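You operate a simulated robot arm through the tools that you are given. There is no shell and no other tool.

You run a simulated robot arm. Do the job below in one go: nothing can be reset, and whatever is moved stays where it is left.

TASK
Pull up the big red button, set 2 trays, reset and start.
Fine: at the stacker's panel; start last; leave it running and the other switches as they are.

Only the result counts: the job must be done as asked and must still hold three seconds after the hand-in. Knocking over, shifting, dropping, spilling or breaking anything else fails it.

THE ROBOT
A 6-joint arm with a two-finger parallel gripper, fixed in place. Base frame: the origin is at the foot of the arm, x ahead of it, y to its left, z up. Readings come in m, rad, newtons and seconds.
Its first joint turns from -2.897 to 2.897 rad. Payload 3.43 kg.
The TCP is the grasp point between the finger pads, 0.034 m short of the fingertips. In the tool frame z runs along the fingers and y along their closing line. The gripper opens to 0.128 m. The fingers are 0.024 m wide and 0.012 m thick; the gripper's body (0.048 by 0.13 m) begins 0.096 m behind the TCP.
Orientation is that of the tool frame in the base frame, as a unit quaternion [w, x, y, z]. With the fingers straight down and closing along the base's y, the tool's x points along the base's -x, its y along +y and its z along -z.

THE INTERFACE
- The arm moves only by the tool send_rows. Its argument "rows" is a list of rows, each an object of numbers (a shift or turn left out is 0, a gripper value left out holds the last): "tx", "ty", "tz": the shift along the tool's x, y, z in m; "rx", "ry", "rz": the turn, a rotation vector about the tool's x, y, z in rad; "hand": the closure, from 0 (fully open) to 1 (shut). In form: [{"tx": .., "ty": .., "tz": .., "rx": .., "ry": .., "rz": .., "hand": ..}, ...]. A call has 1 to 20 rows; each row shifts and turns the commanded pose from where the row before left it, along the tool's axes as they then stand. Rows are played at 5 a second. More than 0.05 m and 0.15 rad between two rows, or a gripper value outside its range, and nothing of the call is played. Where a pose cannot be reached the arm comes as near as it can. A force on the tool above 40 N (or 10 N above the force at the start of the call, whichever is more), or a blocked arm, ends the call early, and 0.2 s more pass. Each finger travels about 0.153 m/s and halts on what it meets, pressing with about 22 N; the grip force reading is that of the motor and also rises with nothing between the fingers. The clock runs only during rows and for 0.2 s after the last one: add rows that do not move to give the fingers time. The reply holds the time, the measured pose of the TCP, the force on the tool along the base axes, the opening and the grip force, in the units named above and with some noise, with the torque about the TCP (base axes, N m) and any sound that the robot's microphone picked up.
- Cameras (640 x 400 px; columns grow to the right, rows downward): "scene" is fixed at [0.2201, 0.5, 1.4505]; the picture's right is [-0.60, -0.80, 0.00], its down [-0.53, 0.39, -0.76] and it looks along [0.61, -0.45, -0.66] (base axes); focal length 350 px, centre (320, 200). "wrist" rides on the gripper at [0.076, -0.011, -0.16] in the tool frame; the picture's right is [0.15, 0.99, 0.00], its down [-0.88, 0.13, -0.46] and it looks along [-0.45, 0.07, 0.89] (tool axes); focal length 234 px, centre (320, 200). There is no depth. A picture from a camera that has moved, and an enlarged one, comes with that camera's place and axes in the base frame and with its lens.
- grab_frame(camera): a new picture of that camera. No time passes.
- inspect(camera, box): a new picture of the part [left, top, right, bottom] of that camera's present view, enlarged. No time passes.
- hand_in(): hands the job in; it is judged then, once.

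Nothing tells you positions but the pictures and the camera data. Unless the task says otherwise, let go and move clear before handing in.

The tools are called after ">>>" as name(argument=value, ...) on one line, values as JSON. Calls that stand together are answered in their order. send_rows: Moves the arm, as the interface text tells. Its arguments: {"type":"object","properties":{"rows":{"type":"array"}},"required":["rows"]} The other tools are called the same way: grab_frame (camera) takes a picture; inspect (camera, box) takes an enlarged picture of a part of a camera's view; hand_in () hands the job in.

At the start:

```text
t: 0.0
position: [0.5843, 0.1053, 1.0586]
tool_rot: [0.0, -0.001, 1.0, -0.001]
ft_force: [-0.2, -0.2, -0.6]
ft_torque: [0.0, -0.02, -0.01]
width: 0.1279
finger_force: 0.0
```

scene: 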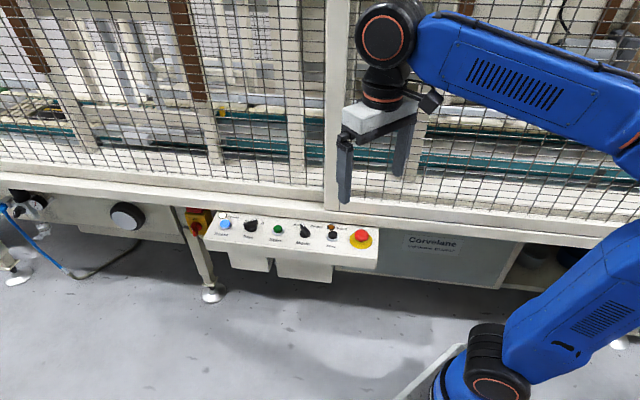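
wrist: 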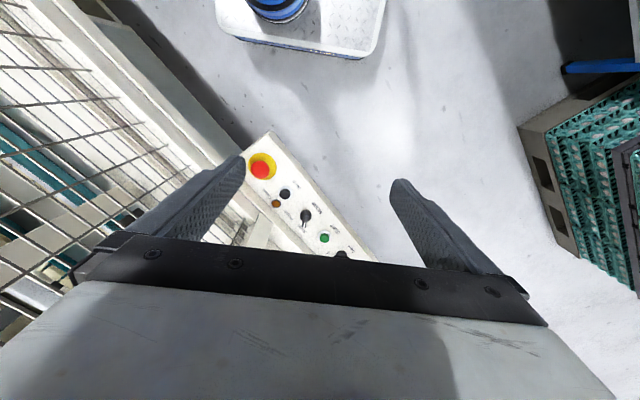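

I see a control panel with a blue button, a knob, a green button, a selector, a small orange lamp, a black button and a red mushroom button on yellow. I'll enlarge the panel to read its labels before moving.

>>> inspect(camera="scene", box=[180, 195, 390, 285])

>>> inspect(camera="wrist", box=[220, 120, 400, 270])

>>> inspect(camera="scene", box=[200, 205, 300, 255])

>>> inspect(camera="scene", box=[280, 210, 390, 265])

```text
3.05 times, centred on (285, 240) of scene
camera zoom: at [0.2201, 0.5, 1.4505], right [-0.6, -0.8, 0.0], down [-0.53, 0.39, -0.76], along [0.61, -0.45, -0.66], focal length 1065 px, centre (427, 78)
```

zoom: 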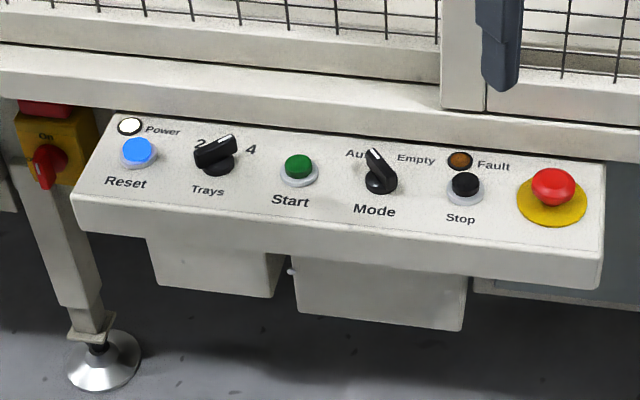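

```text
2.67 times, centred on (310, 195) of wrist
camera zoom: at [0.5092, 0.0943, 1.2176], right [-0.15, 0.99, 0.0], down [0.88, 0.13, 0.46], along [0.45, 0.07, -0.89], focal length 624 px, centre (347, 213)
```

zoom: 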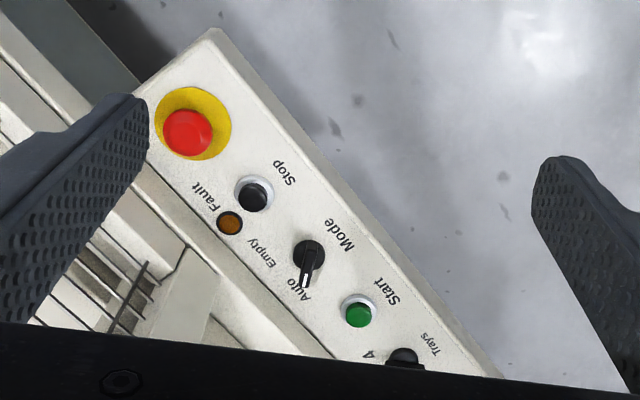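

```text
6.40 times, centred on (250, 230) of scene
camera zoom: at [0.2201, 0.5, 1.4505], right [-0.6, -0.8, 0.0], down [-0.53, 0.39, -0.76], along [0.61, -0.45, -0.66], focal length 2237 px, centre (768, 8)
```

zoom: 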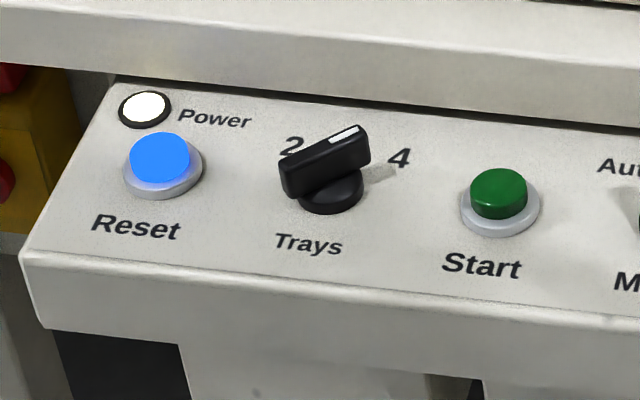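

```text
5.82 times, centred on (335, 238) of scene
camera zoom: at [0.2201, 0.5, 1.4505], right [-0.6, -0.8, 0.0], down [-0.53, 0.39, -0.76], along [0.61, -0.45, -0.66], focal length 2034 px, centre (233, -18)
```

zoom: 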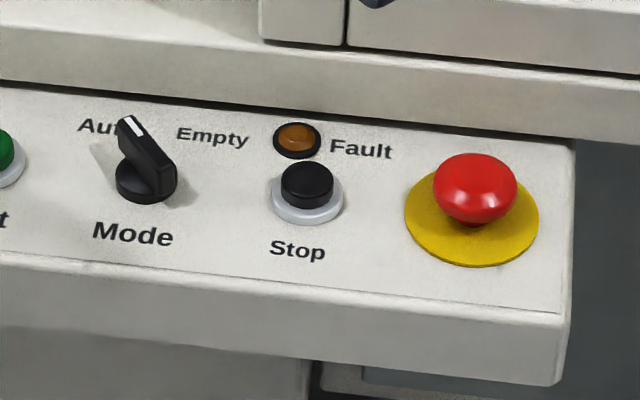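

The e-stop head works out at about (0.716, -0.016, 0.697). The row of controls runs along (0.69, 0.72) in plan, and the panel seems to tilt about 15–20° towards the operator. The Trays knob is at 4, and the mode is Auto. First I'll turn the tool square to the panel, then move to a spot above the e-stop.

>>> send_rows(rows=[{"rz": 0.1273}, {"rz": 0.1273}, {"rz": 0.1273}, {"rz": 0.1273}, {"rz": 0.1273}, {"rz": 0.1273}, {"ry": -0.15}, {"ry": -0.15}, {}])

>>> grab_frame(camera="wrist")

>>> grab_frame(camera="scene")

```text
t: 2.0
position: [0.5831, 0.1049, 1.0574]
tool_rot: [0.139, 0.369, 0.917, -0.055]
ft_force: [0.1, 0.2, 0.4]
ft_torque: [0.0, 0.0, -0.04]
width: 0.128
finger_force: 0.0
```

```text
taken
camera wrist: at [0.4907, 0.18, 1.1877], right [0.58, 0.81, -0.04], down [0.6, -0.39, 0.7], along [0.55, -0.43, -0.72], focal length 234 px, centre (320, 200)
```

wrist: 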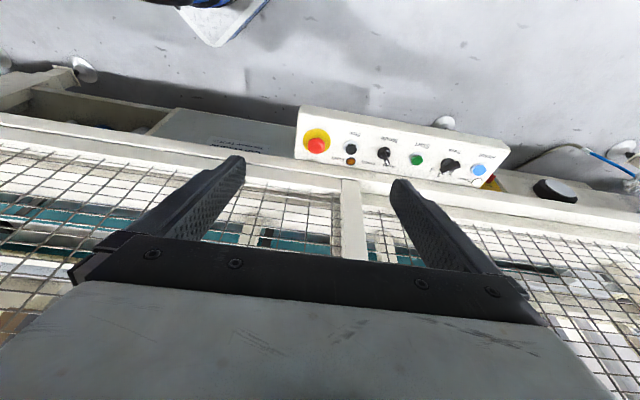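

```text
taken
```

scene: 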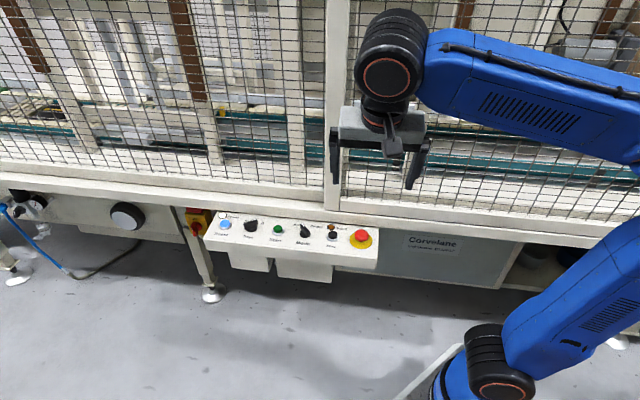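

The panel is now fully visible in the wrist view. I'll enlarge it from this pose to triangulate each control.

>>> inspect(camera="wrist", box=[285, 95, 405, 170])

>>> inspect(camera="wrist", box=[395, 120, 515, 195])

```text
5.33 times, centred on (345, 132) of wrist
camera zoom: at [0.4907, 0.18, 1.1877], right [0.58, 0.81, -0.04], down [0.6, -0.39, 0.7], along [0.55, -0.43, -0.72], focal length 1249 px, centre (187, 560)
```

zoom: 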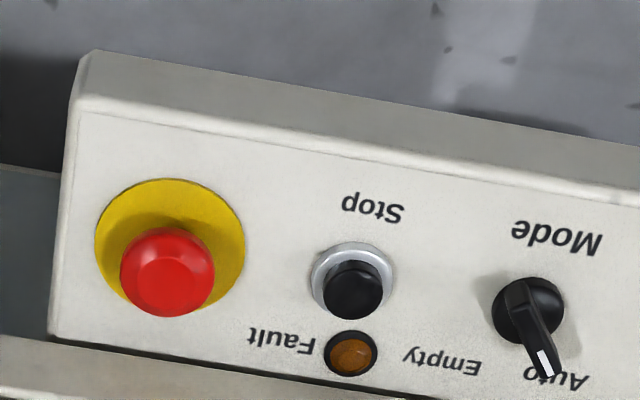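

```text
5.33 times, centred on (455, 158) of wrist
camera zoom: at [0.4907, 0.18, 1.1877], right [0.58, 0.81, -0.04], down [0.6, -0.39, 0.7], along [0.55, -0.43, -0.72], focal length 1249 px, centre (-400, 427)
```

zoom: 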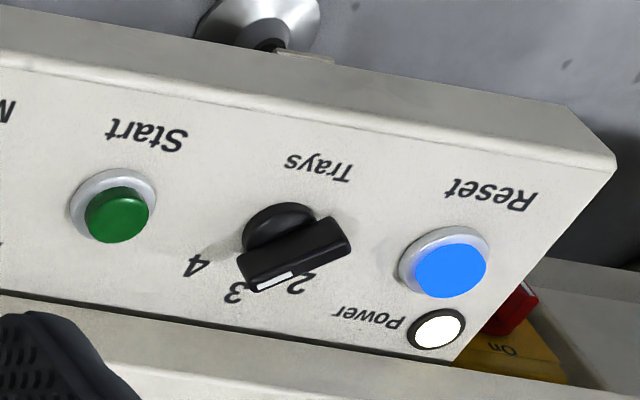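

The tool is square to the panel to within a few degrees. Next I'll move in closer above the e-stop for a better fix, staying on the operator's side of the fence.

>>> send_rows(rows=[{"tx": -0.006, "tz": 0.033}, {"tx": -0.006, "tz": 0.033}, {"tx": -0.006, "tz": 0.033}, {"tx": -0.006, "tz": 0.033}, {"tx": -0.006, "tz": 0.033}, {"tx": -0.006, "tz": 0.033}, {}])

>>> grab_frame(camera="wrist")

>>> grab_frame(camera="scene")

```text
t: 3.6
position: [0.6527, 0.0401, 0.8789]
tool_rot: [0.139, 0.369, 0.918, -0.056]
ft_force: [0.3, -0.1, -0.1]
ft_torque: [0.02, -0.06, 0.0]
width: 0.1278
finger_force: 0.0
```

```text
taken
camera wrist: at [0.5593, 0.1157, 1.0088], right [0.58, 0.81, -0.04], down [0.6, -0.39, 0.7], along [0.55, -0.43, -0.72], focal length 234 px, centre (320, 200)
```

wrist: 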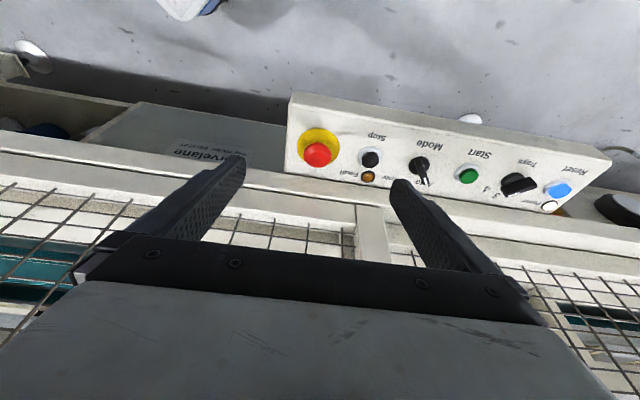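

```text
taken
```

scene: 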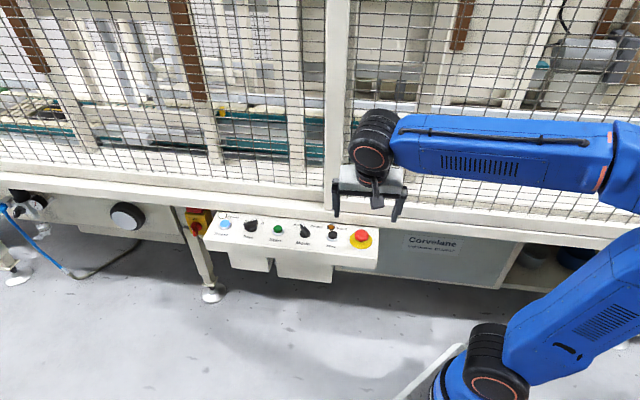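

I'm closer now and clear of everything. I'll enlarge the panel from this second viewpoint.

>>> inspect(camera="wrist", box=[280, 85, 440, 185])

>>> inspect(camera="wrist", box=[430, 115, 630, 240])

```text
4.00 times, centred on (360, 135) of wrist
camera zoom: at [0.5593, 0.1157, 1.0088], right [0.58, 0.81, -0.04], down [0.6, -0.39, 0.7], along [0.55, -0.43, -0.72], focal length 937 px, centre (160, 460)
```

zoom: 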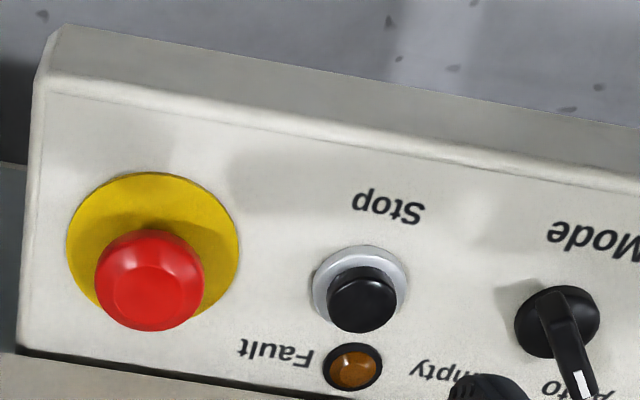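

```text
3.20 times, centred on (530, 178) of wrist
camera zoom: at [0.5593, 0.1157, 1.0088], right [0.58, 0.81, -0.04], down [0.6, -0.39, 0.7], along [0.55, -0.43, -0.72], focal length 749 px, centre (-352, 272)
```

zoom: 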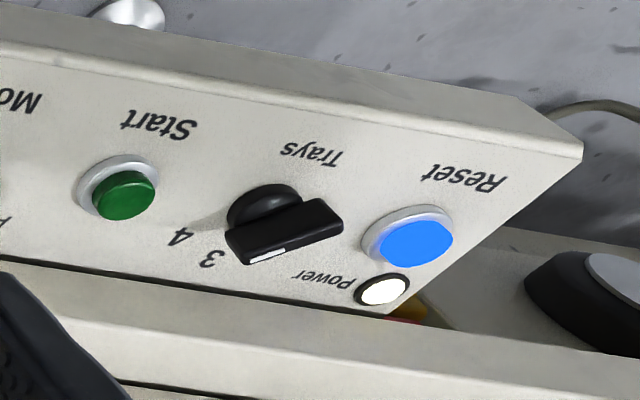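

Combining three views, the panel top comes out close to level, at about z 0.672, with its front corner near 0.67. The e-stop axis is near (0.7165, -0.0165). I'll bring the tool back to vertical and hover above the e-stop.

>>> send_rows(rows=[{"ry": 0.15}, {"ry": 0.15}, {"tx": -0.0283, "ty": 0.0011, "tz": 0.01}, {"tx": -0.0283, "ty": 0.0011, "tz": 0.01}, {"tx": -0.0283, "ty": 0.0011, "tz": 0.01}, {}])

>>> grab_frame(camera="wrist")

>>> grab_frame(camera="scene")

```text
t: 5.0
position: [0.7156, -0.0152, 0.8483]
tool_rot: [0.001, 0.372, 0.928, 0.0]
ft_force: [-0.7, -0.1, -0.5]
ft_torque: [-0.01, -0.03, -0.03]
width: 0.1281
finger_force: 0.1
```

```text
taken
camera wrist: at [0.6534, 0.0293, 1.0094], right [0.58, 0.82, 0.0], down [0.73, -0.51, 0.46], along [0.37, -0.26, -0.89], focal length 234 px, centre (320, 200)
```

wrist: 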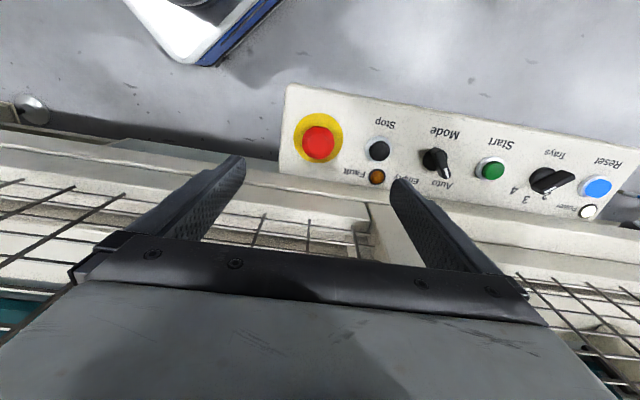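

```text
taken
```

scene: 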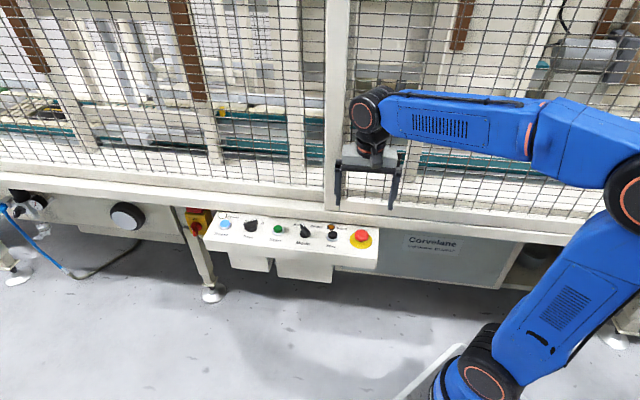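

The tool is vertical and roughly over the e-stop. I'll enlarge this view to measure all the controls.

>>> inspect(camera="wrist", box=[270, 80, 430, 180])

>>> inspect(camera="wrist", box=[400, 100, 640, 250])

>>> inspect(camera="scene", box=[320, 130, 420, 260])

```text
4.00 times, centred on (350, 130) of wrist
camera zoom: at [0.6534, 0.0293, 1.0094], right [0.58, 0.82, 0.0], down [0.73, -0.51, 0.46], along [0.37, -0.26, -0.89], focal length 937 px, centre (200, 480)
```

zoom: 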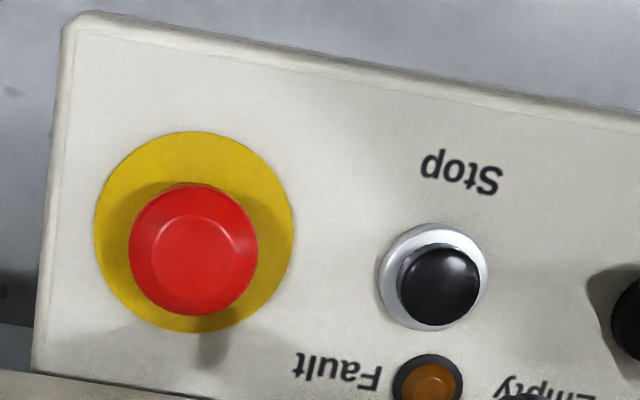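

```text
2.67 times, centred on (520, 175) of wrist
camera zoom: at [0.6534, 0.0293, 1.0094], right [0.58, 0.82, 0.0], down [0.73, -0.51, 0.46], along [0.37, -0.26, -0.89], focal length 624 px, centre (-213, 267)
```

zoom: 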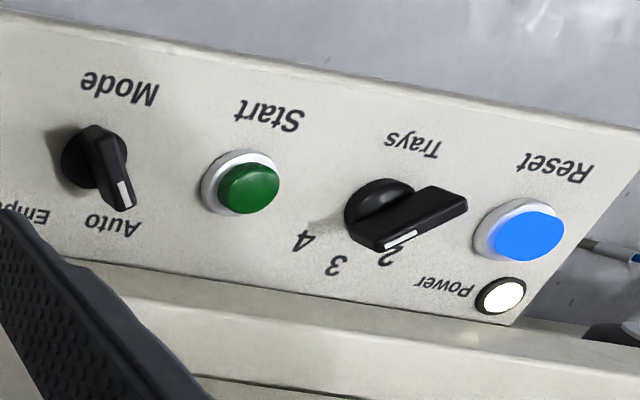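

```text
3.08 times, centred on (370, 195) of scene
camera zoom: at [0.2201, 0.5, 1.4505], right [-0.6, -0.8, 0.0], down [-0.53, 0.39, -0.76], along [0.61, -0.45, -0.66], focal length 1076 px, centre (166, 215)
```

zoom: 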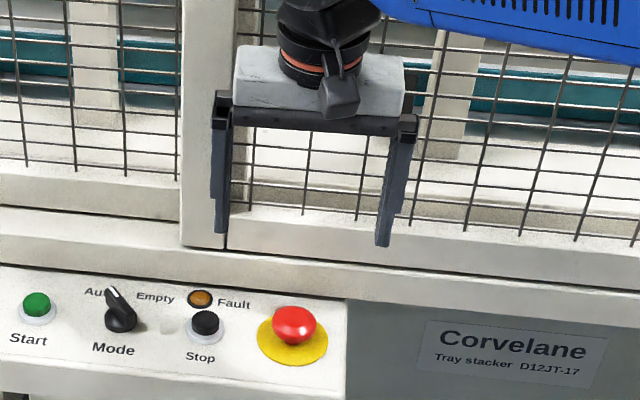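

The two tilted views agree well. The panel is level at about z 0.683 and the e-stop head is centred at (0.7115, -0.0127, 0.706) with a diameter of about 41 mm. Start is near (0.888, 0.165), Trays near (0.953, 0.229) and Reset near (1.002, 0.281). I'll half-close the fingers so they miss the Stop button, centre over the head, and go down to just above it.

>>> send_rows(rows=[{"hand": 0.5}, {"tx": 0.0048, "ty": -0.0011}, {"tz": 0.03}, {"tz": 0.03}, {"tz": 0.02}, {}])

>>> grab_frame(camera="wrist")

>>> inspect(camera="scene", box=[290, 150, 420, 280])

```text
t: 6.4
position: [0.7101, -0.0131, 0.7696]
tool_rot: [0.0, 0.372, 0.928, 0.0]
ft_force: [-0.4, 0.5, -0.3]
ft_torque: [0.02, 0.02, 0.0]
width: 0.0643
finger_force: 0.0
```

```text
taken
camera wrist: at [0.6493, 0.0319, 0.9285], right [0.58, 0.82, 0.0], down [0.73, -0.51, 0.46], along [0.37, -0.26, -0.89], focal length 234 px, centre (320, 200)
```

wrist: 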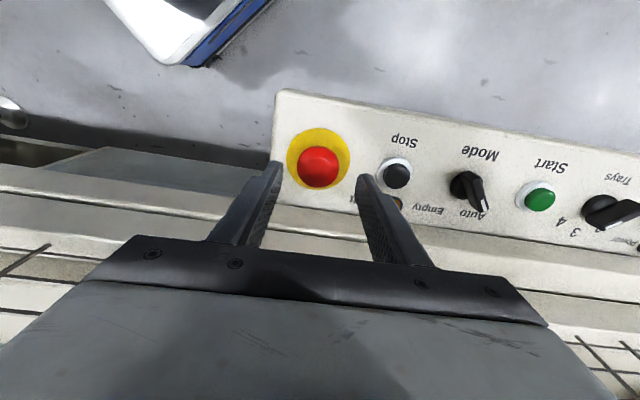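

```text
3.08 times, centred on (355, 215) of scene
camera zoom: at [0.2201, 0.5, 1.4505], right [-0.6, -0.8, 0.0], down [-0.53, 0.39, -0.76], along [0.61, -0.45, -0.66], focal length 1076 px, centre (212, 154)
```

zoom: 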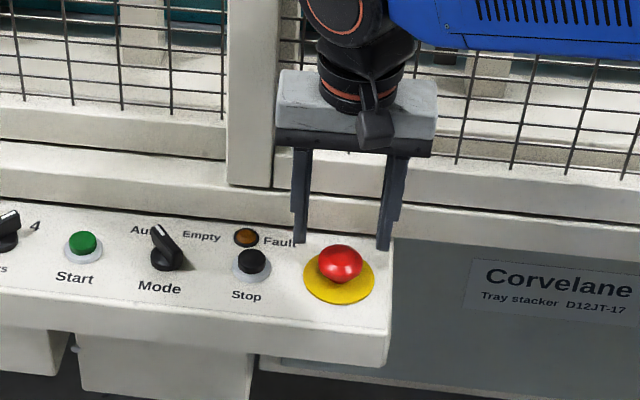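

The head is centred between the fingers: it appears at (318,167) against a prediction of (320,165). I'll go down around it and close.

>>> send_rows(rows=[{"tz": 0.015}, {"tz": 0.015}, {"tz": 0.014}, {}])

>>> grab_frame(camera="wrist")

>>> inspect(camera="scene", box=[310, 190, 410, 270])

```text
t: 7.4
position: [0.7116, -0.0114, 0.7255]
tool_rot: [0.0, 0.372, 0.928, 0.0]
ft_force: [-0.5, -0.6, 0.4]
ft_torque: [0.01, -0.01, 0.0]
width: 0.0643
finger_force: 0.0
```

```text
taken
camera wrist: at [0.6491, 0.0325, 0.8851], right [0.58, 0.82, 0.0], down [0.73, -0.51, 0.46], along [0.37, -0.26, -0.89], focal length 234 px, centre (320, 200)
```

wrist: 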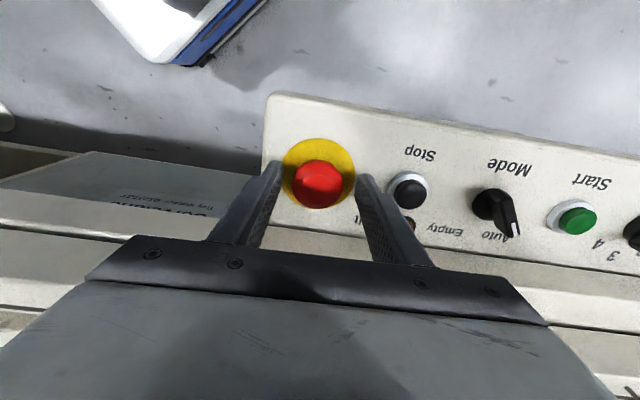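

```text
5.00 times, centred on (360, 230) of scene
camera zoom: at [0.2201, 0.5, 1.4505], right [-0.6, -0.8, 0.0], down [-0.53, 0.39, -0.76], along [0.61, -0.45, -0.66], focal length 1748 px, centre (120, 50)
```

zoom: 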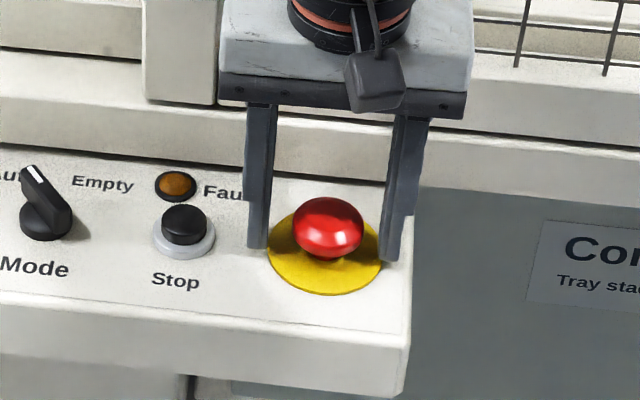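

The fingers straddle the head with their tips just above the yellow disc. I'm closing on it now.

>>> send_rows(rows=[{"hand": 0.8}, {"hand": 1.0}, {}, {}])

>>> inspect(camera="scene", box=[310, 190, 410, 270])

```text
t: 8.6
position: [0.7098, -0.0126, 0.7254]
tool_rot: [0.0, 0.372, 0.928, -0.002]
ft_force: [-10.4, -16.9, 1.4]
ft_torque: [-0.63, 0.02, 0.01]
width: 0.0404
finger_force: 44.6
stopped in row 4: the force on the tool passed its limit at 41 N (the readings are from after the stop); the commanded pose is now the measured one
```

```text
5.00 times, centred on (360, 230) of scene
camera zoom: at [0.2201, 0.5, 1.4505], right [-0.6, -0.8, 0.0], down [-0.53, 0.39, -0.76], along [0.61, -0.45, -0.66], focal length 1748 px, centre (120, 50)
```

zoom: 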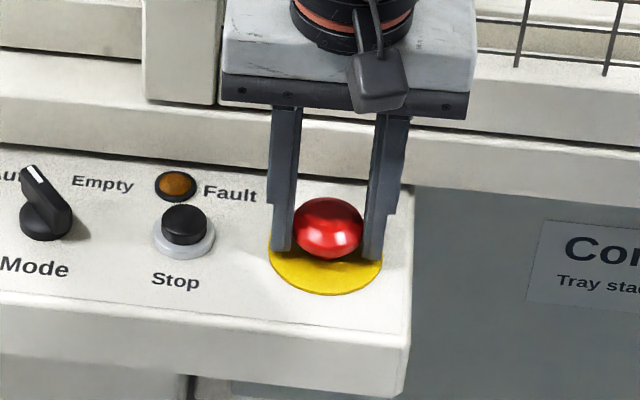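

The head is gripped at 0.040 m, with a sideways load of about 20 N. I'll ease that off before pulling up.

>>> send_rows(rows=[{"ty": -0.001}, {}])

```text
t: 9.2
position: [0.7095, -0.0122, 0.7254]
tool_rot: [0.0, 0.373, 0.928, -0.001]
ft_force: [-6.5, -12.9, 1.0]
ft_torque: [-0.29, 0.18, 0.09]
width: 0.0405
finger_force: 45.0
```

>>> send_rows(rows=[{"ty": -0.001}, {"ty": -0.0005}, {}])

```text
t: 10.0
position: [0.7089, -0.0137, 0.7242]
tool_rot: [0.001, 0.371, 0.928, 0.0]
ft_force: [11.1, 8.7, 1.4]
ft_torque: [0.26, -0.3, 0.06]
width: 0.0404
finger_force: 45.0
```

The side load is now small, so I'll pull straight up in small steps.

>>> send_rows(rows=[{"ty": 0.0008}, {"tz": -0.002}, {"tz": -0.002}, {"tz": -0.002}, {}])

>>> inspect(camera="scene", box=[310, 190, 410, 270])

```text
t: 11.2
position: [0.7091, -0.0132, 0.7314]
tool_rot: [-0.001, 0.372, 0.928, -0.002]
ft_force: [12.5, 16.5, -0.9]
ft_torque: [0.42, -0.07, 0.06]
width: 0.0408
finger_force: 45.0
heard: click
```

```text
5.00 times, centred on (360, 230) of scene
camera zoom: at [0.2201, 0.5, 1.4505], right [-0.6, -0.8, 0.0], down [-0.53, 0.39, -0.76], along [0.61, -0.45, -0.66], focal length 1748 px, centre (120, 50)
```

zoom: 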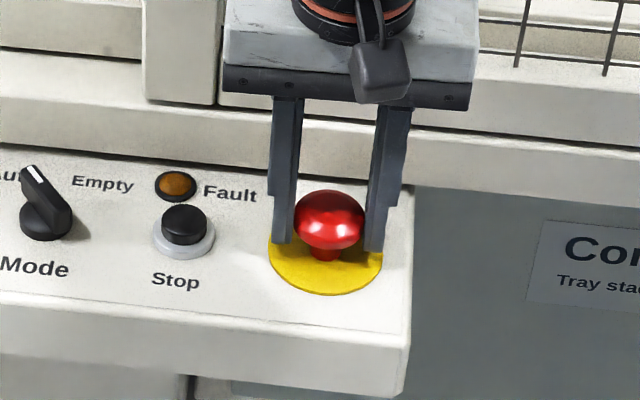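

I heard a click and the head now stands higher, so it's released. I'll open the fingers and lift away.

>>> send_rows(rows=[{"hand": 0.5}, {}, {"tz": -0.03}, {"tz": -0.04}, {"tz": -0.04}, {}])

>>> inspect(camera="scene", box=[280, 210, 390, 265])

>>> inspect(camera="scene", box=[200, 205, 300, 255])

>>> grab_frame(camera="scene")

```text
t: 12.6
position: [0.7101, -0.0145, 0.8409]
tool_rot: [0.0, 0.373, 0.928, -0.001]
ft_force: [-0.2, 0.5, -0.8]
ft_torque: [0.01, 0.01, -0.04]
width: 0.0639
finger_force: 0.1
heard: click
```

```text
5.82 times, centred on (335, 238) of scene
camera zoom: at [0.2201, 0.5, 1.4505], right [-0.6, -0.8, 0.0], down [-0.53, 0.39, -0.76], along [0.61, -0.45, -0.66], focal length 2034 px, centre (233, -18)
```

zoom: 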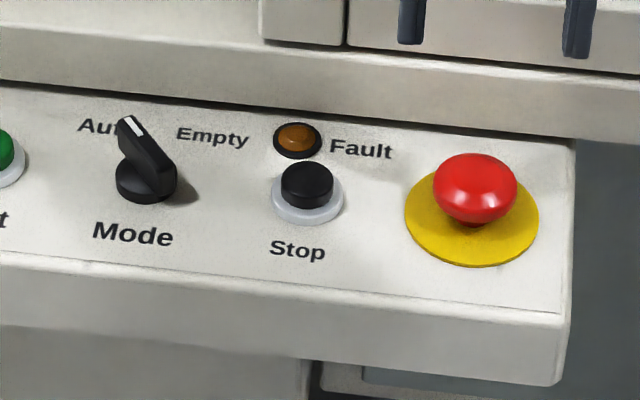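

```text
6.40 times, centred on (250, 230) of scene
camera zoom: at [0.2201, 0.5, 1.4505], right [-0.6, -0.8, 0.0], down [-0.53, 0.39, -0.76], along [0.61, -0.45, -0.66], focal length 2237 px, centre (768, 8)
```

zoom: 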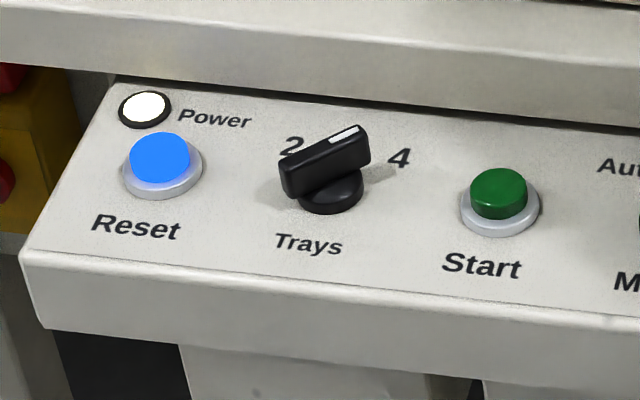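

```text
taken
```

scene: 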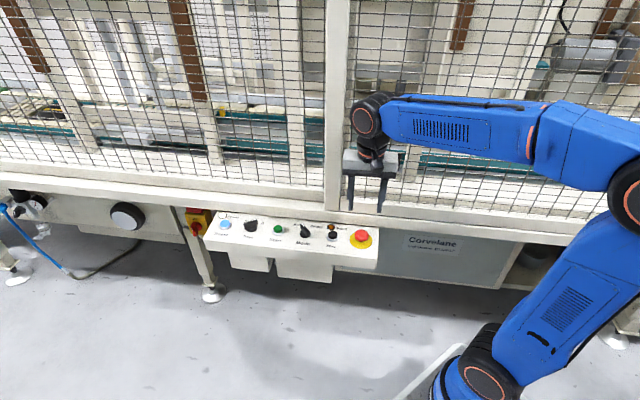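

The head is back at its original height after I let go, with a second click, so the pull didn't go past its latch. I'll grip it again and pull further, watching for the end stop.

>>> send_rows(rows=[{"tx": 0.0, "ty": -0.001, "tz": 0.04}, {"tz": 0.04}, {"tz": 0.02}, {"tz": 0.015}, {}])

>>> inspect(camera="scene", box=[310, 190, 410, 270])

>>> inspect(camera="wrist", box=[240, 120, 400, 220])

```text
t: 13.8
position: [0.7075, -0.0141, 0.726]
tool_rot: [-0.001, 0.373, 0.928, -0.001]
ft_force: [-0.8, 0.3, -0.1]
ft_torque: [-0.01, 0.0, 0.0]
width: 0.0642
finger_force: 0.0
```

```text
5.00 times, centred on (360, 230) of scene
camera zoom: at [0.2201, 0.5, 1.4505], right [-0.6, -0.8, 0.0], down [-0.53, 0.39, -0.76], along [0.61, -0.45, -0.66], focal length 1748 px, centre (120, 50)
```

zoom: 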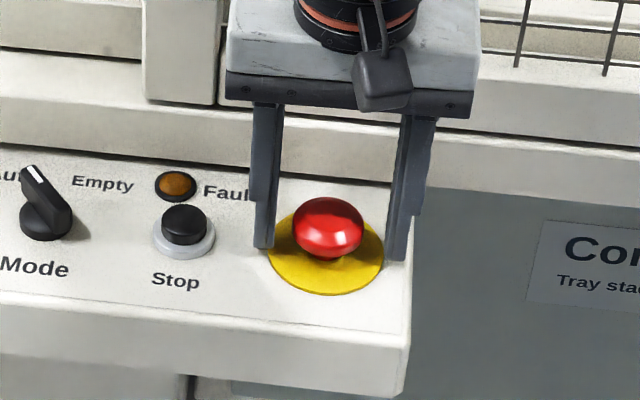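

```text
4.00 times, centred on (320, 170) of wrist
camera zoom: at [0.6469, 0.0299, 0.8857], right [0.58, 0.82, 0.0], down [0.73, -0.51, 0.46], along [0.37, -0.26, -0.89], focal length 937 px, centre (320, 320)
```

zoom: 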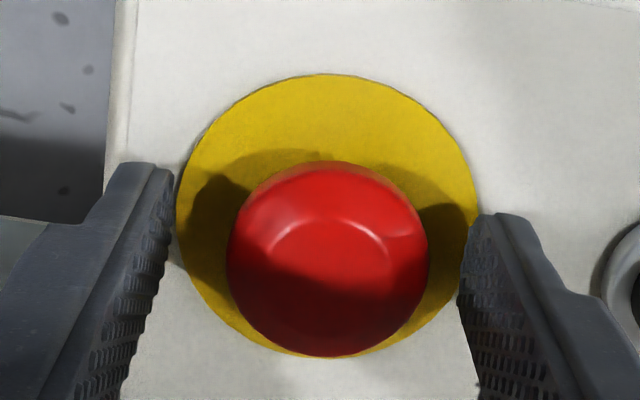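

The head is centred again, so I'll close, then pull higher.

>>> send_rows(rows=[{"hand": 0.65}, {"hand": 0.75}, {"hand": 1.0}, {}])

```text
t: 14.8
position: [0.7093, -0.0129, 0.7264]
tool_rot: [0.0, 0.372, 0.928, 0.0]
ft_force: [20.6, 22.8, 0.0]
ft_torque: [0.46, -0.5, 0.07]
width: 0.0402
finger_force: 44.5
```

>>> send_rows(rows=[{"ty": 0.0008}, {"ty": 0.0007}, {}])

```text
t: 15.6
position: [0.7093, -0.0145, 0.7257]
tool_rot: [-0.001, 0.372, 0.928, -0.001]
ft_force: [18.7, 9.4, 0.7]
ft_torque: [0.16, -0.41, 0.05]
width: 0.0404
finger_force: 44.8
```

>>> send_rows(rows=[{"ty": 0.0009, "tx": -0.0004}, {"tz": -0.002}, {"tz": -0.002}, {"tz": -0.002}, {}])

```text
t: 16.8
position: [0.709, -0.0132, 0.7312]
tool_rot: [0.0, 0.372, 0.928, -0.002]
ft_force: [-5.7, -1.3, 0.2]
ft_torque: [0.05, 0.27, -0.01]
width: 0.0404
finger_force: 44.3
heard: click
```

The side load is nearly gone and the click came at about 6 mm. I'll keep pulling for more travel.

>>> send_rows(rows=[{"tz": -0.002}, {"tz": -0.002}, {}])

>>> inspect(camera="scene", box=[310, 190, 410, 270])

```text
t: 17.6
position: [0.7089, -0.0145, 0.7363]
tool_rot: [0.0, 0.372, 0.928, -0.002]
ft_force: [-18.9, -11.1, 0.1]
ft_torque: [-0.25, 0.39, -0.01]
width: 0.0404
finger_force: 45.0
```

```text
5.00 times, centred on (360, 230) of scene
camera zoom: at [0.2201, 0.5, 1.4505], right [-0.6, -0.8, 0.0], down [-0.53, 0.39, -0.76], along [0.61, -0.45, -0.66], focal length 1748 px, centre (120, 50)
```

zoom: 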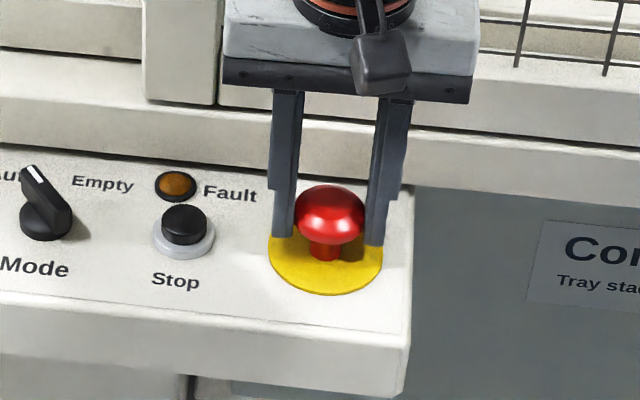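

>>> send_rows(rows=[{"tz": -0.0015, "ty": -0.0005}, {"tz": -0.0015}, {}])

>>> inspect(camera="scene", box=[310, 190, 410, 270])

```text
t: 18.4
position: [0.7093, -0.0131, 0.7408]
tool_rot: [0.0, 0.371, 0.928, 0.0]
ft_force: [-18.3, -6.0, 0.0]
ft_torque: [-0.17, 0.26, 0.0]
width: 0.0406
finger_force: 44.9
```

```text
5.00 times, centred on (360, 230) of scene
camera zoom: at [0.2201, 0.5, 1.4505], right [-0.6, -0.8, 0.0], down [-0.53, 0.39, -0.76], along [0.61, -0.45, -0.66], focal length 1748 px, centre (120, 50)
```

zoom: 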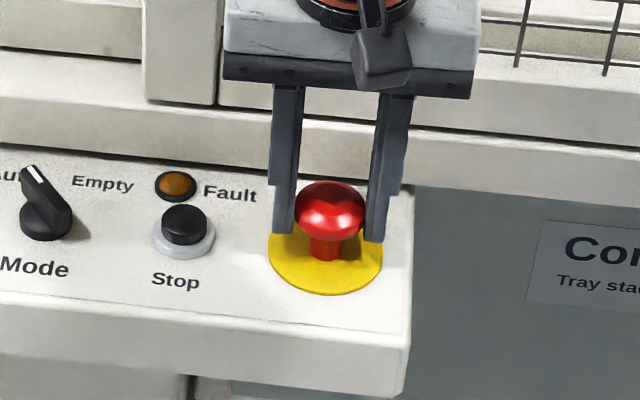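

>>> send_rows(rows=[{"tz": -0.0015}, {"tz": -0.0015}, {}])

>>> inspect(camera="scene", box=[310, 190, 410, 270])

```text
t: 19.2
position: [0.7101, -0.0141, 0.7418]
tool_rot: [-0.001, 0.372, 0.928, -0.001]
ft_force: [-16.8, -6.9, -12.0]
ft_torque: [-0.17, 0.38, 0.01]
width: 0.0404
finger_force: 45.1
```

```text
5.00 times, centred on (360, 230) of scene
camera zoom: at [0.2201, 0.5, 1.4505], right [-0.6, -0.8, 0.0], down [-0.53, 0.39, -0.76], along [0.61, -0.45, -0.66], focal length 1748 px, centre (120, 50)
```

zoom: 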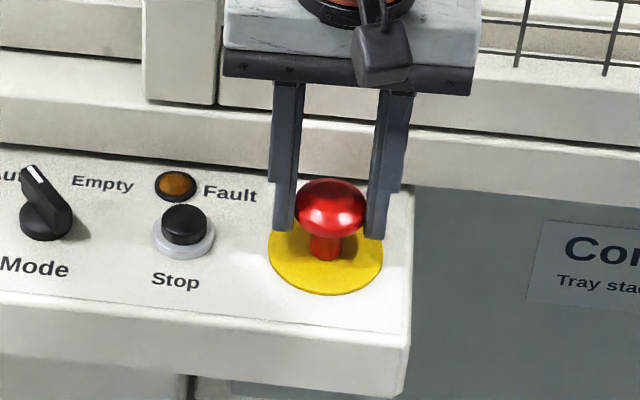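

It's now pulling back 12 N, so this is the end stop, about 14 mm above where it started. I'll open without moving and check whether it stays up.

>>> send_rows(rows=[{"hand": 0.8}, {"hand": 0.5}, {}, {}])

>>> inspect(camera="scene", box=[310, 190, 410, 270])

```text
t: 20.2
position: [0.7097, -0.0127, 0.7425]
tool_rot: [0.0, 0.372, 0.928, -0.002]
ft_force: [0.0, -0.1, 0.2]
ft_torque: [0.0, -0.02, -0.02]
width: 0.064
finger_force: 0.0
```

```text
5.00 times, centred on (360, 230) of scene
camera zoom: at [0.2201, 0.5, 1.4505], right [-0.6, -0.8, 0.0], down [-0.53, 0.39, -0.76], along [0.61, -0.45, -0.66], focal length 1748 px, centre (120, 50)
```

zoom: 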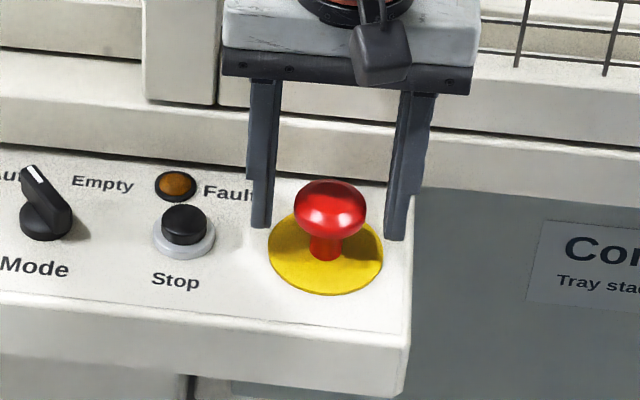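

The button stays up and there was no second click, so the e-stop is released. The Trays knob is a bar pointing at 4 (base -Y). "3" is straight back and "2" lies along base +X, so it needs a 90° anticlockwise turn seen from above. I'll lift, step away from the fence, travel to beside the knob and look again.

>>> send_rows(rows=[{"tz": -0.04}, {"tz": -0.04}, {"tz": -0.04}, {"tx": 0.043}, {"ty": 0.043}, {"ty": 0.043}, {"ty": 0.043}, {"ty": 0.043}, {"ty": 0.043}, {"ty": 0.043}, {"ty": 0.043}, {"ty": 0.043}, {}])

>>> grab_frame(camera="wrist")

>>> grab_frame(camera="scene")

```text
t: 23.0
position: [0.917, 0.266, 0.8623]
tool_rot: [-0.001, 0.372, 0.928, 0.0]
ft_force: [0.6, 0.8, 0.0]
ft_torque: [0.0, 0.01, 0.01]
width: 0.0641
finger_force: 0.0
```

```text
taken
camera wrist: at [0.8553, 0.3104, 1.0215], right [0.58, 0.82, 0.0], down [0.73, -0.51, 0.46], along [0.37, -0.26, -0.89], focal length 234 px, centre (320, 200)
```

wrist: 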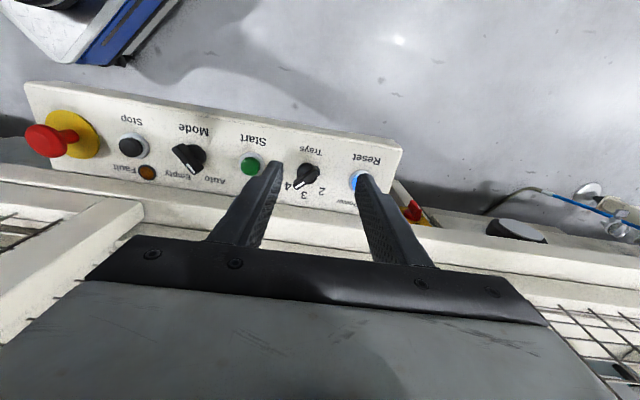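

```text
taken
```

scene: 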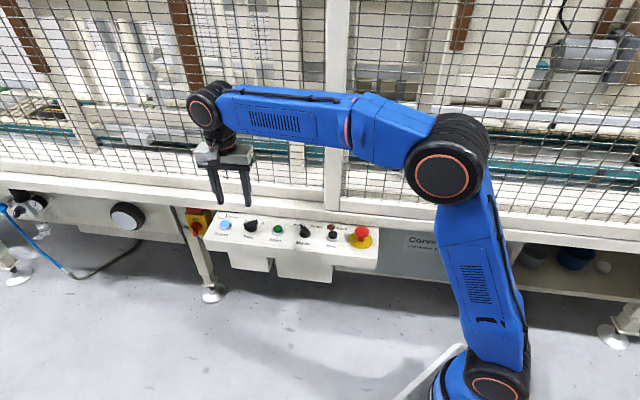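

I reached it without trouble, and the e-stop is still standing up. I'll enlarge the knob from here.

>>> inspect(camera="wrist", box=[220, 120, 420, 245])

>>> inspect(camera="scene", box=[160, 90, 320, 260])

```text
3.20 times, centred on (320, 182) of wrist
camera zoom: at [0.8553, 0.3104, 1.0215], right [0.58, 0.82, 0.0], down [0.73, -0.51, 0.46], along [0.37, -0.26, -0.89], focal length 749 px, centre (320, 256)
```

zoom: 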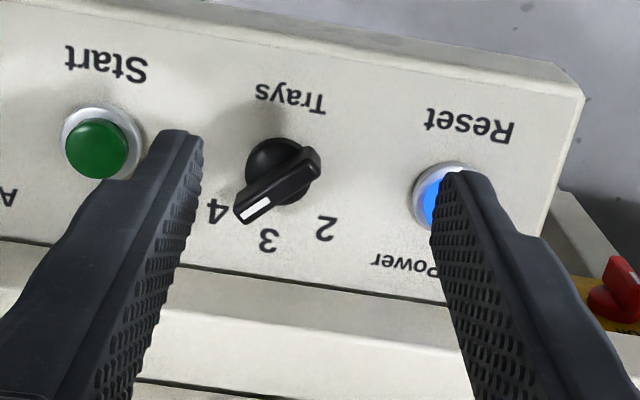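

```text
2.35 times, centred on (240, 175) of scene
camera zoom: at [0.2201, 0.5, 1.4505], right [-0.6, -0.8, 0.0], down [-0.53, 0.39, -0.76], along [0.61, -0.45, -0.66], focal length 822 px, centre (508, 259)
```

zoom: 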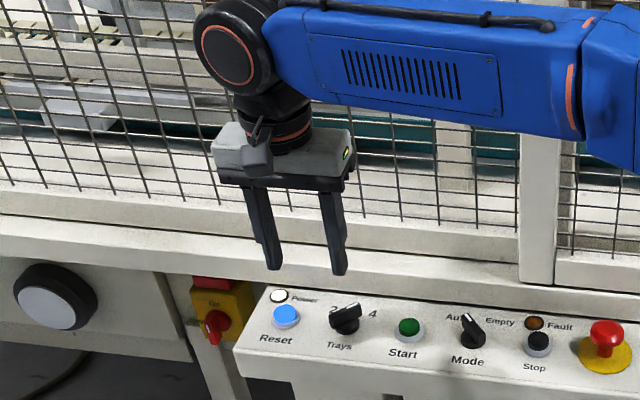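

The fence mesh sits about 0.13 m behind the control row, so the tool has room to turn while vertical. The knob axis is near (0.9473, 0.2245), with its bar along Y and its top at about z 0.711. I'll turn so the fingers close along X, centre over the knob and hover.

>>> send_rows(rows=[{"rz": 0.1348}, {"rz": 0.1348}, {"rz": 0.1348}, {"rz": 0.1348}, {"rz": 0.1348}, {"rz": 0.1348}, {"tx": -0.0208, "ty": 0.0151}, {"tx": -0.0207, "ty": 0.0152}, {"tz": 0.04}, {"tz": 0.04}, {}])

>>> inspect(camera="wrist", box=[220, 100, 420, 225])

>>> inspect(camera="scene", box=[160, 90, 320, 260])

```text
t: 25.4
position: [0.9458, 0.2246, 0.7798]
tool_rot: [0.0, 0.708, 0.707, 0.0]
ft_force: [1.6, 0.8, 0.6]
ft_torque: [-0.02, 0.01, 0.0]
width: 0.0638
finger_force: 0.1
```

```text
3.20 times, centred on (320, 162) of wrist
camera zoom: at [0.9353, 0.2998, 0.9403], right [0.99, 0.15, 0.0], down [0.13, -0.88, 0.46], along [0.07, -0.45, -0.89], focal length 749 px, centre (320, 320)
```

zoom: 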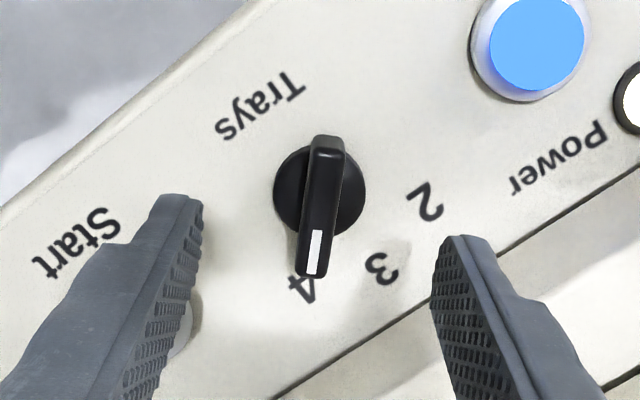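

```text
2.35 times, centred on (240, 175) of scene
camera zoom: at [0.2201, 0.5, 1.4505], right [-0.6, -0.8, 0.0], down [-0.53, 0.39, -0.76], along [0.61, -0.45, -0.66], focal length 822 px, centre (508, 259)
```

zoom: 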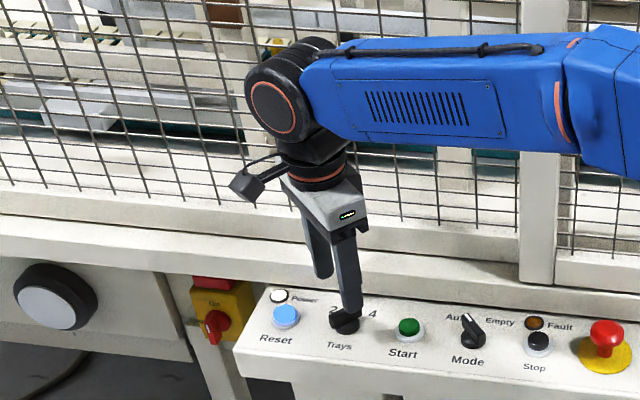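

The bar is centred between the fingers and lined up to within about 3°. I'll go down so the tips sit beside the bar, just above the round base.

>>> send_rows(rows=[{"tx": -0.001, "tz": 0.02}, {"tz": 0.02}, {"tz": 0.01}, {}])

>>> inspect(camera="wrist", box=[220, 100, 420, 225])

>>> inspect(camera="scene", box=[200, 190, 300, 255])

```text
t: 26.4
position: [0.9462, 0.2234, 0.7319]
tool_rot: [-0.001, 0.707, 0.707, -0.001]
ft_force: [0.2, 1.0, 0.0]
ft_torque: [0.0, 0.01, 0.02]
width: 0.064
finger_force: 0.1
```

```text
3.20 times, centred on (320, 162) of wrist
camera zoom: at [0.936, 0.2988, 0.891], right [0.99, 0.15, 0.0], down [0.13, -0.88, 0.46], along [0.07, -0.45, -0.89], focal length 749 px, centre (320, 320)
```

zoom: 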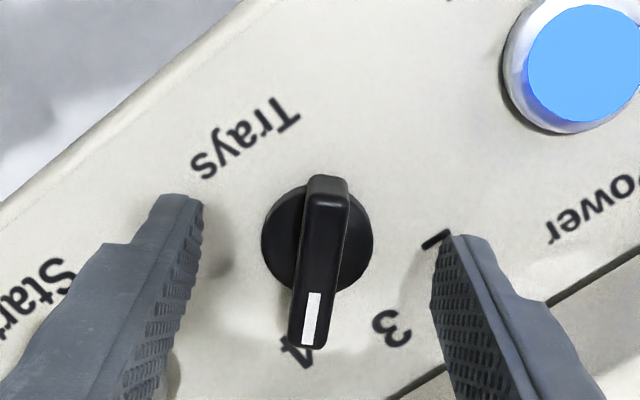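

```text
6.15 times, centred on (250, 222) of scene
camera zoom: at [0.2201, 0.5, 1.4505], right [-0.6, -0.8, 0.0], down [-0.53, 0.39, -0.76], along [0.61, -0.45, -0.66], focal length 2151 px, centre (751, 62)
```

zoom: 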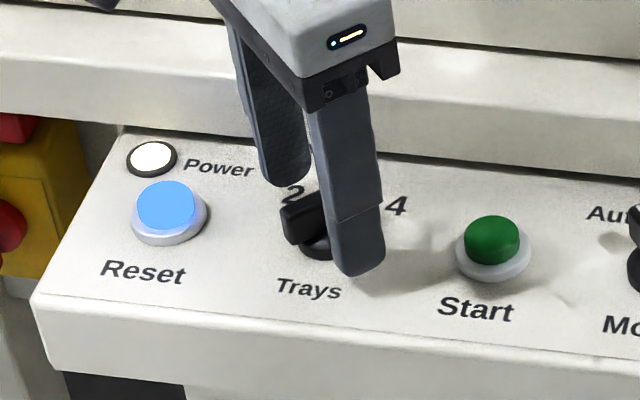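

The bar is well centred, so I'll close on it.

>>> send_rows(rows=[{"hand": 0.7}, {"hand": 0.85}, {"hand": 1.0}, {}])

>>> inspect(camera="wrist", box=[220, 100, 420, 225])

```text
t: 27.4
position: [0.9447, 0.2234, 0.7314]
tool_rot: [0.0, 0.707, 0.707, -0.001]
ft_force: [-10.4, -1.0, -1.9]
ft_torque: [0.2, 0.01, 0.04]
width: 0.0111
finger_force: 44.9
```

```text
3.20 times, centred on (320, 162) of wrist
camera zoom: at [0.9356, 0.2989, 0.8911], right [0.99, 0.15, 0.0], down [0.13, -0.88, 0.46], along [0.06, -0.45, -0.89], focal length 749 px, centre (320, 320)
```

zoom: 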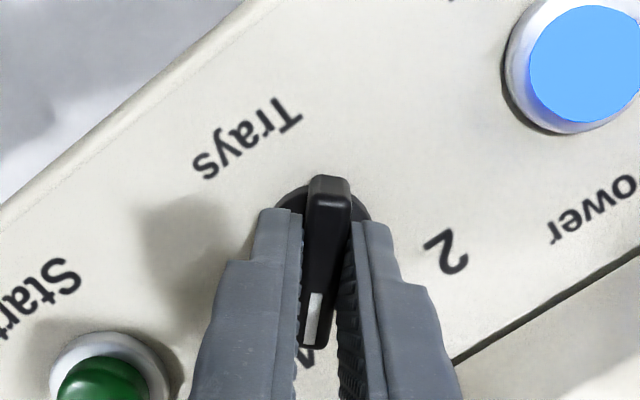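

I've got the bar, 11 mm wide. I'll begin the anticlockwise turn in short stretches and watch the forces.

>>> send_rows(rows=[{"ty": -0.0005}, {"rz": -0.1}, {"rz": -0.1}, {"rz": -0.1}, {}])

>>> inspect(camera="wrist", box=[220, 100, 420, 225])

```text
t: 28.6
position: [0.9446, 0.2223, 0.7324]
tool_rot: [-0.002, 0.594, 0.805, -0.002]
ft_force: [-22.0, 0.2, -6.0]
ft_torque: [-1.09, -0.12, -0.04]
width: 0.0107
finger_force: 44.6
```

```text
3.20 times, centred on (320, 162) of wrist
camera zoom: at [0.9133, 0.2922, 0.8912], right [0.9, 0.43, 0.0], down [0.39, -0.8, 0.46], along [0.2, -0.41, -0.89], focal length 749 px, centre (320, 320)
```

zoom: 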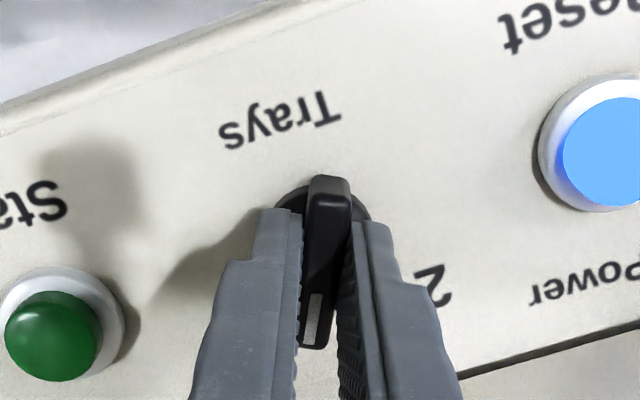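

The knob is turning with the gripper. I'll trim the side load a little and carry on.

>>> send_rows(rows=[{"ty": -0.001, "tx": 0.0003}, {"rz": -0.1}, {"rz": -0.1}, {"rz": -0.1}, {"rz": -0.1}, {}])

```text
t: 30.0
position: [0.9448, 0.2215, 0.7317]
tool_rot: [-0.001, 0.422, 0.907, 0.0]
ft_force: [-23.8, -1.7, -7.2]
ft_torque: [-0.31, -0.01, -0.02]
width: 0.011
finger_force: 44.4
```

>>> send_rows(rows=[{"ty": -0.0008, "tx": 0.0008}, {"rz": -0.1}, {"rz": -0.1}, {}])

>>> inspect(camera="wrist", box=[220, 100, 420, 225])

```text
t: 31.0
position: [0.9449, 0.222, 0.7316]
tool_rot: [-0.001, 0.329, 0.944, -0.001]
ft_force: [-10.9, -3.2, -7.4]
ft_torque: [0.28, 0.39, -0.03]
width: 0.0111
finger_force: 44.4
```

```text
3.20 times, centred on (320, 162) of wrist
camera zoom: at [0.8792, 0.2609, 0.8912], right [0.5, 0.87, 0.0], down [0.77, -0.44, 0.46], along [0.39, -0.23, -0.89], focal length 749 px, centre (320, 320)
```

zoom: 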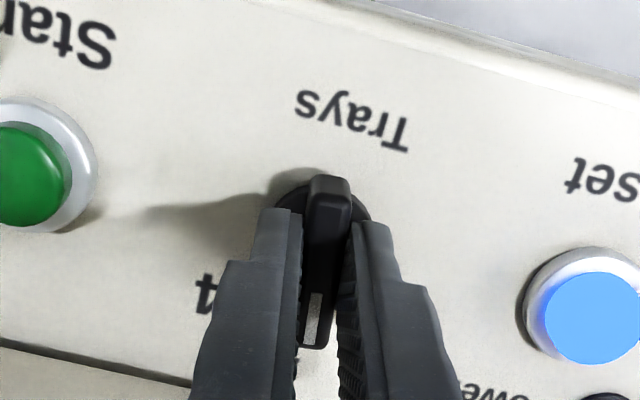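

Turning continues cleanly. The pointer has passed 3, and I'll continue towards 2.

>>> send_rows(rows=[{"rz": -0.1}, {"rz": -0.1}, {"rz": -0.1}, {"rz": -0.1}, {}])

>>> inspect(camera="wrist", box=[220, 100, 420, 225])

```text
t: 32.2
position: [0.9443, 0.222, 0.7317]
tool_rot: [0.0, 0.135, 0.991, -0.001]
ft_force: [-9.0, -11.9, -8.4]
ft_torque: [-0.34, -0.66, -0.05]
width: 0.0109
finger_force: 45.0
```

```text
3.20 times, centred on (320, 162) of wrist
camera zoom: at [0.8695, 0.2316, 0.8913], right [0.12, 0.99, 0.0], down [0.88, -0.11, 0.45], along [0.45, -0.06, -0.89], focal length 749 px, centre (320, 320)
```

zoom: 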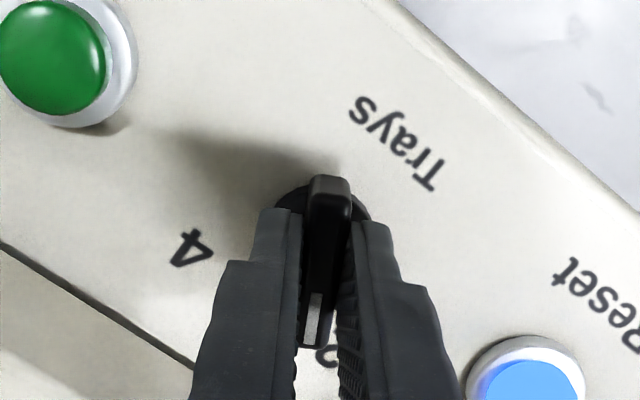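

>>> send_rows(rows=[{"rz": -0.1}, {"rz": -0.1}, {"rz": -0.07}, {}])

>>> inspect(camera="wrist", box=[220, 100, 420, 225])

```text
t: 33.2
position: [0.9437, 0.2227, 0.7317]
tool_rot: [0.0, 0.001, 1.0, -0.001]
ft_force: [-8.7, -23.3, -7.1]
ft_torque: [-0.41, 0.23, -0.01]
width: 0.011
finger_force: 44.8
```

```text
3.20 times, centred on (320, 162) of wrist
camera zoom: at [0.8697, 0.2108, 0.8914], right [-0.14, 0.99, 0.0], down [0.88, 0.13, 0.45], along [0.45, 0.06, -0.89], focal length 749 px, centre (320, 320)
```

zoom: 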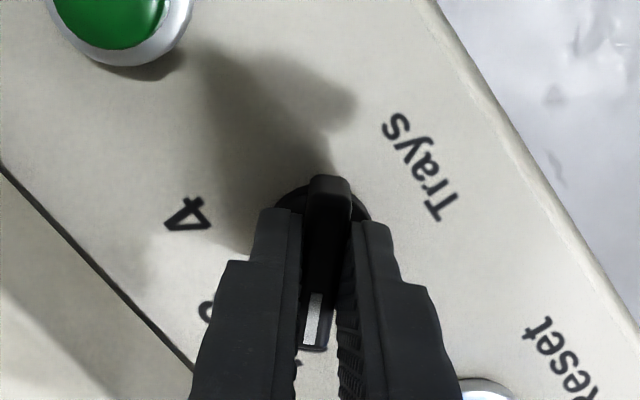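

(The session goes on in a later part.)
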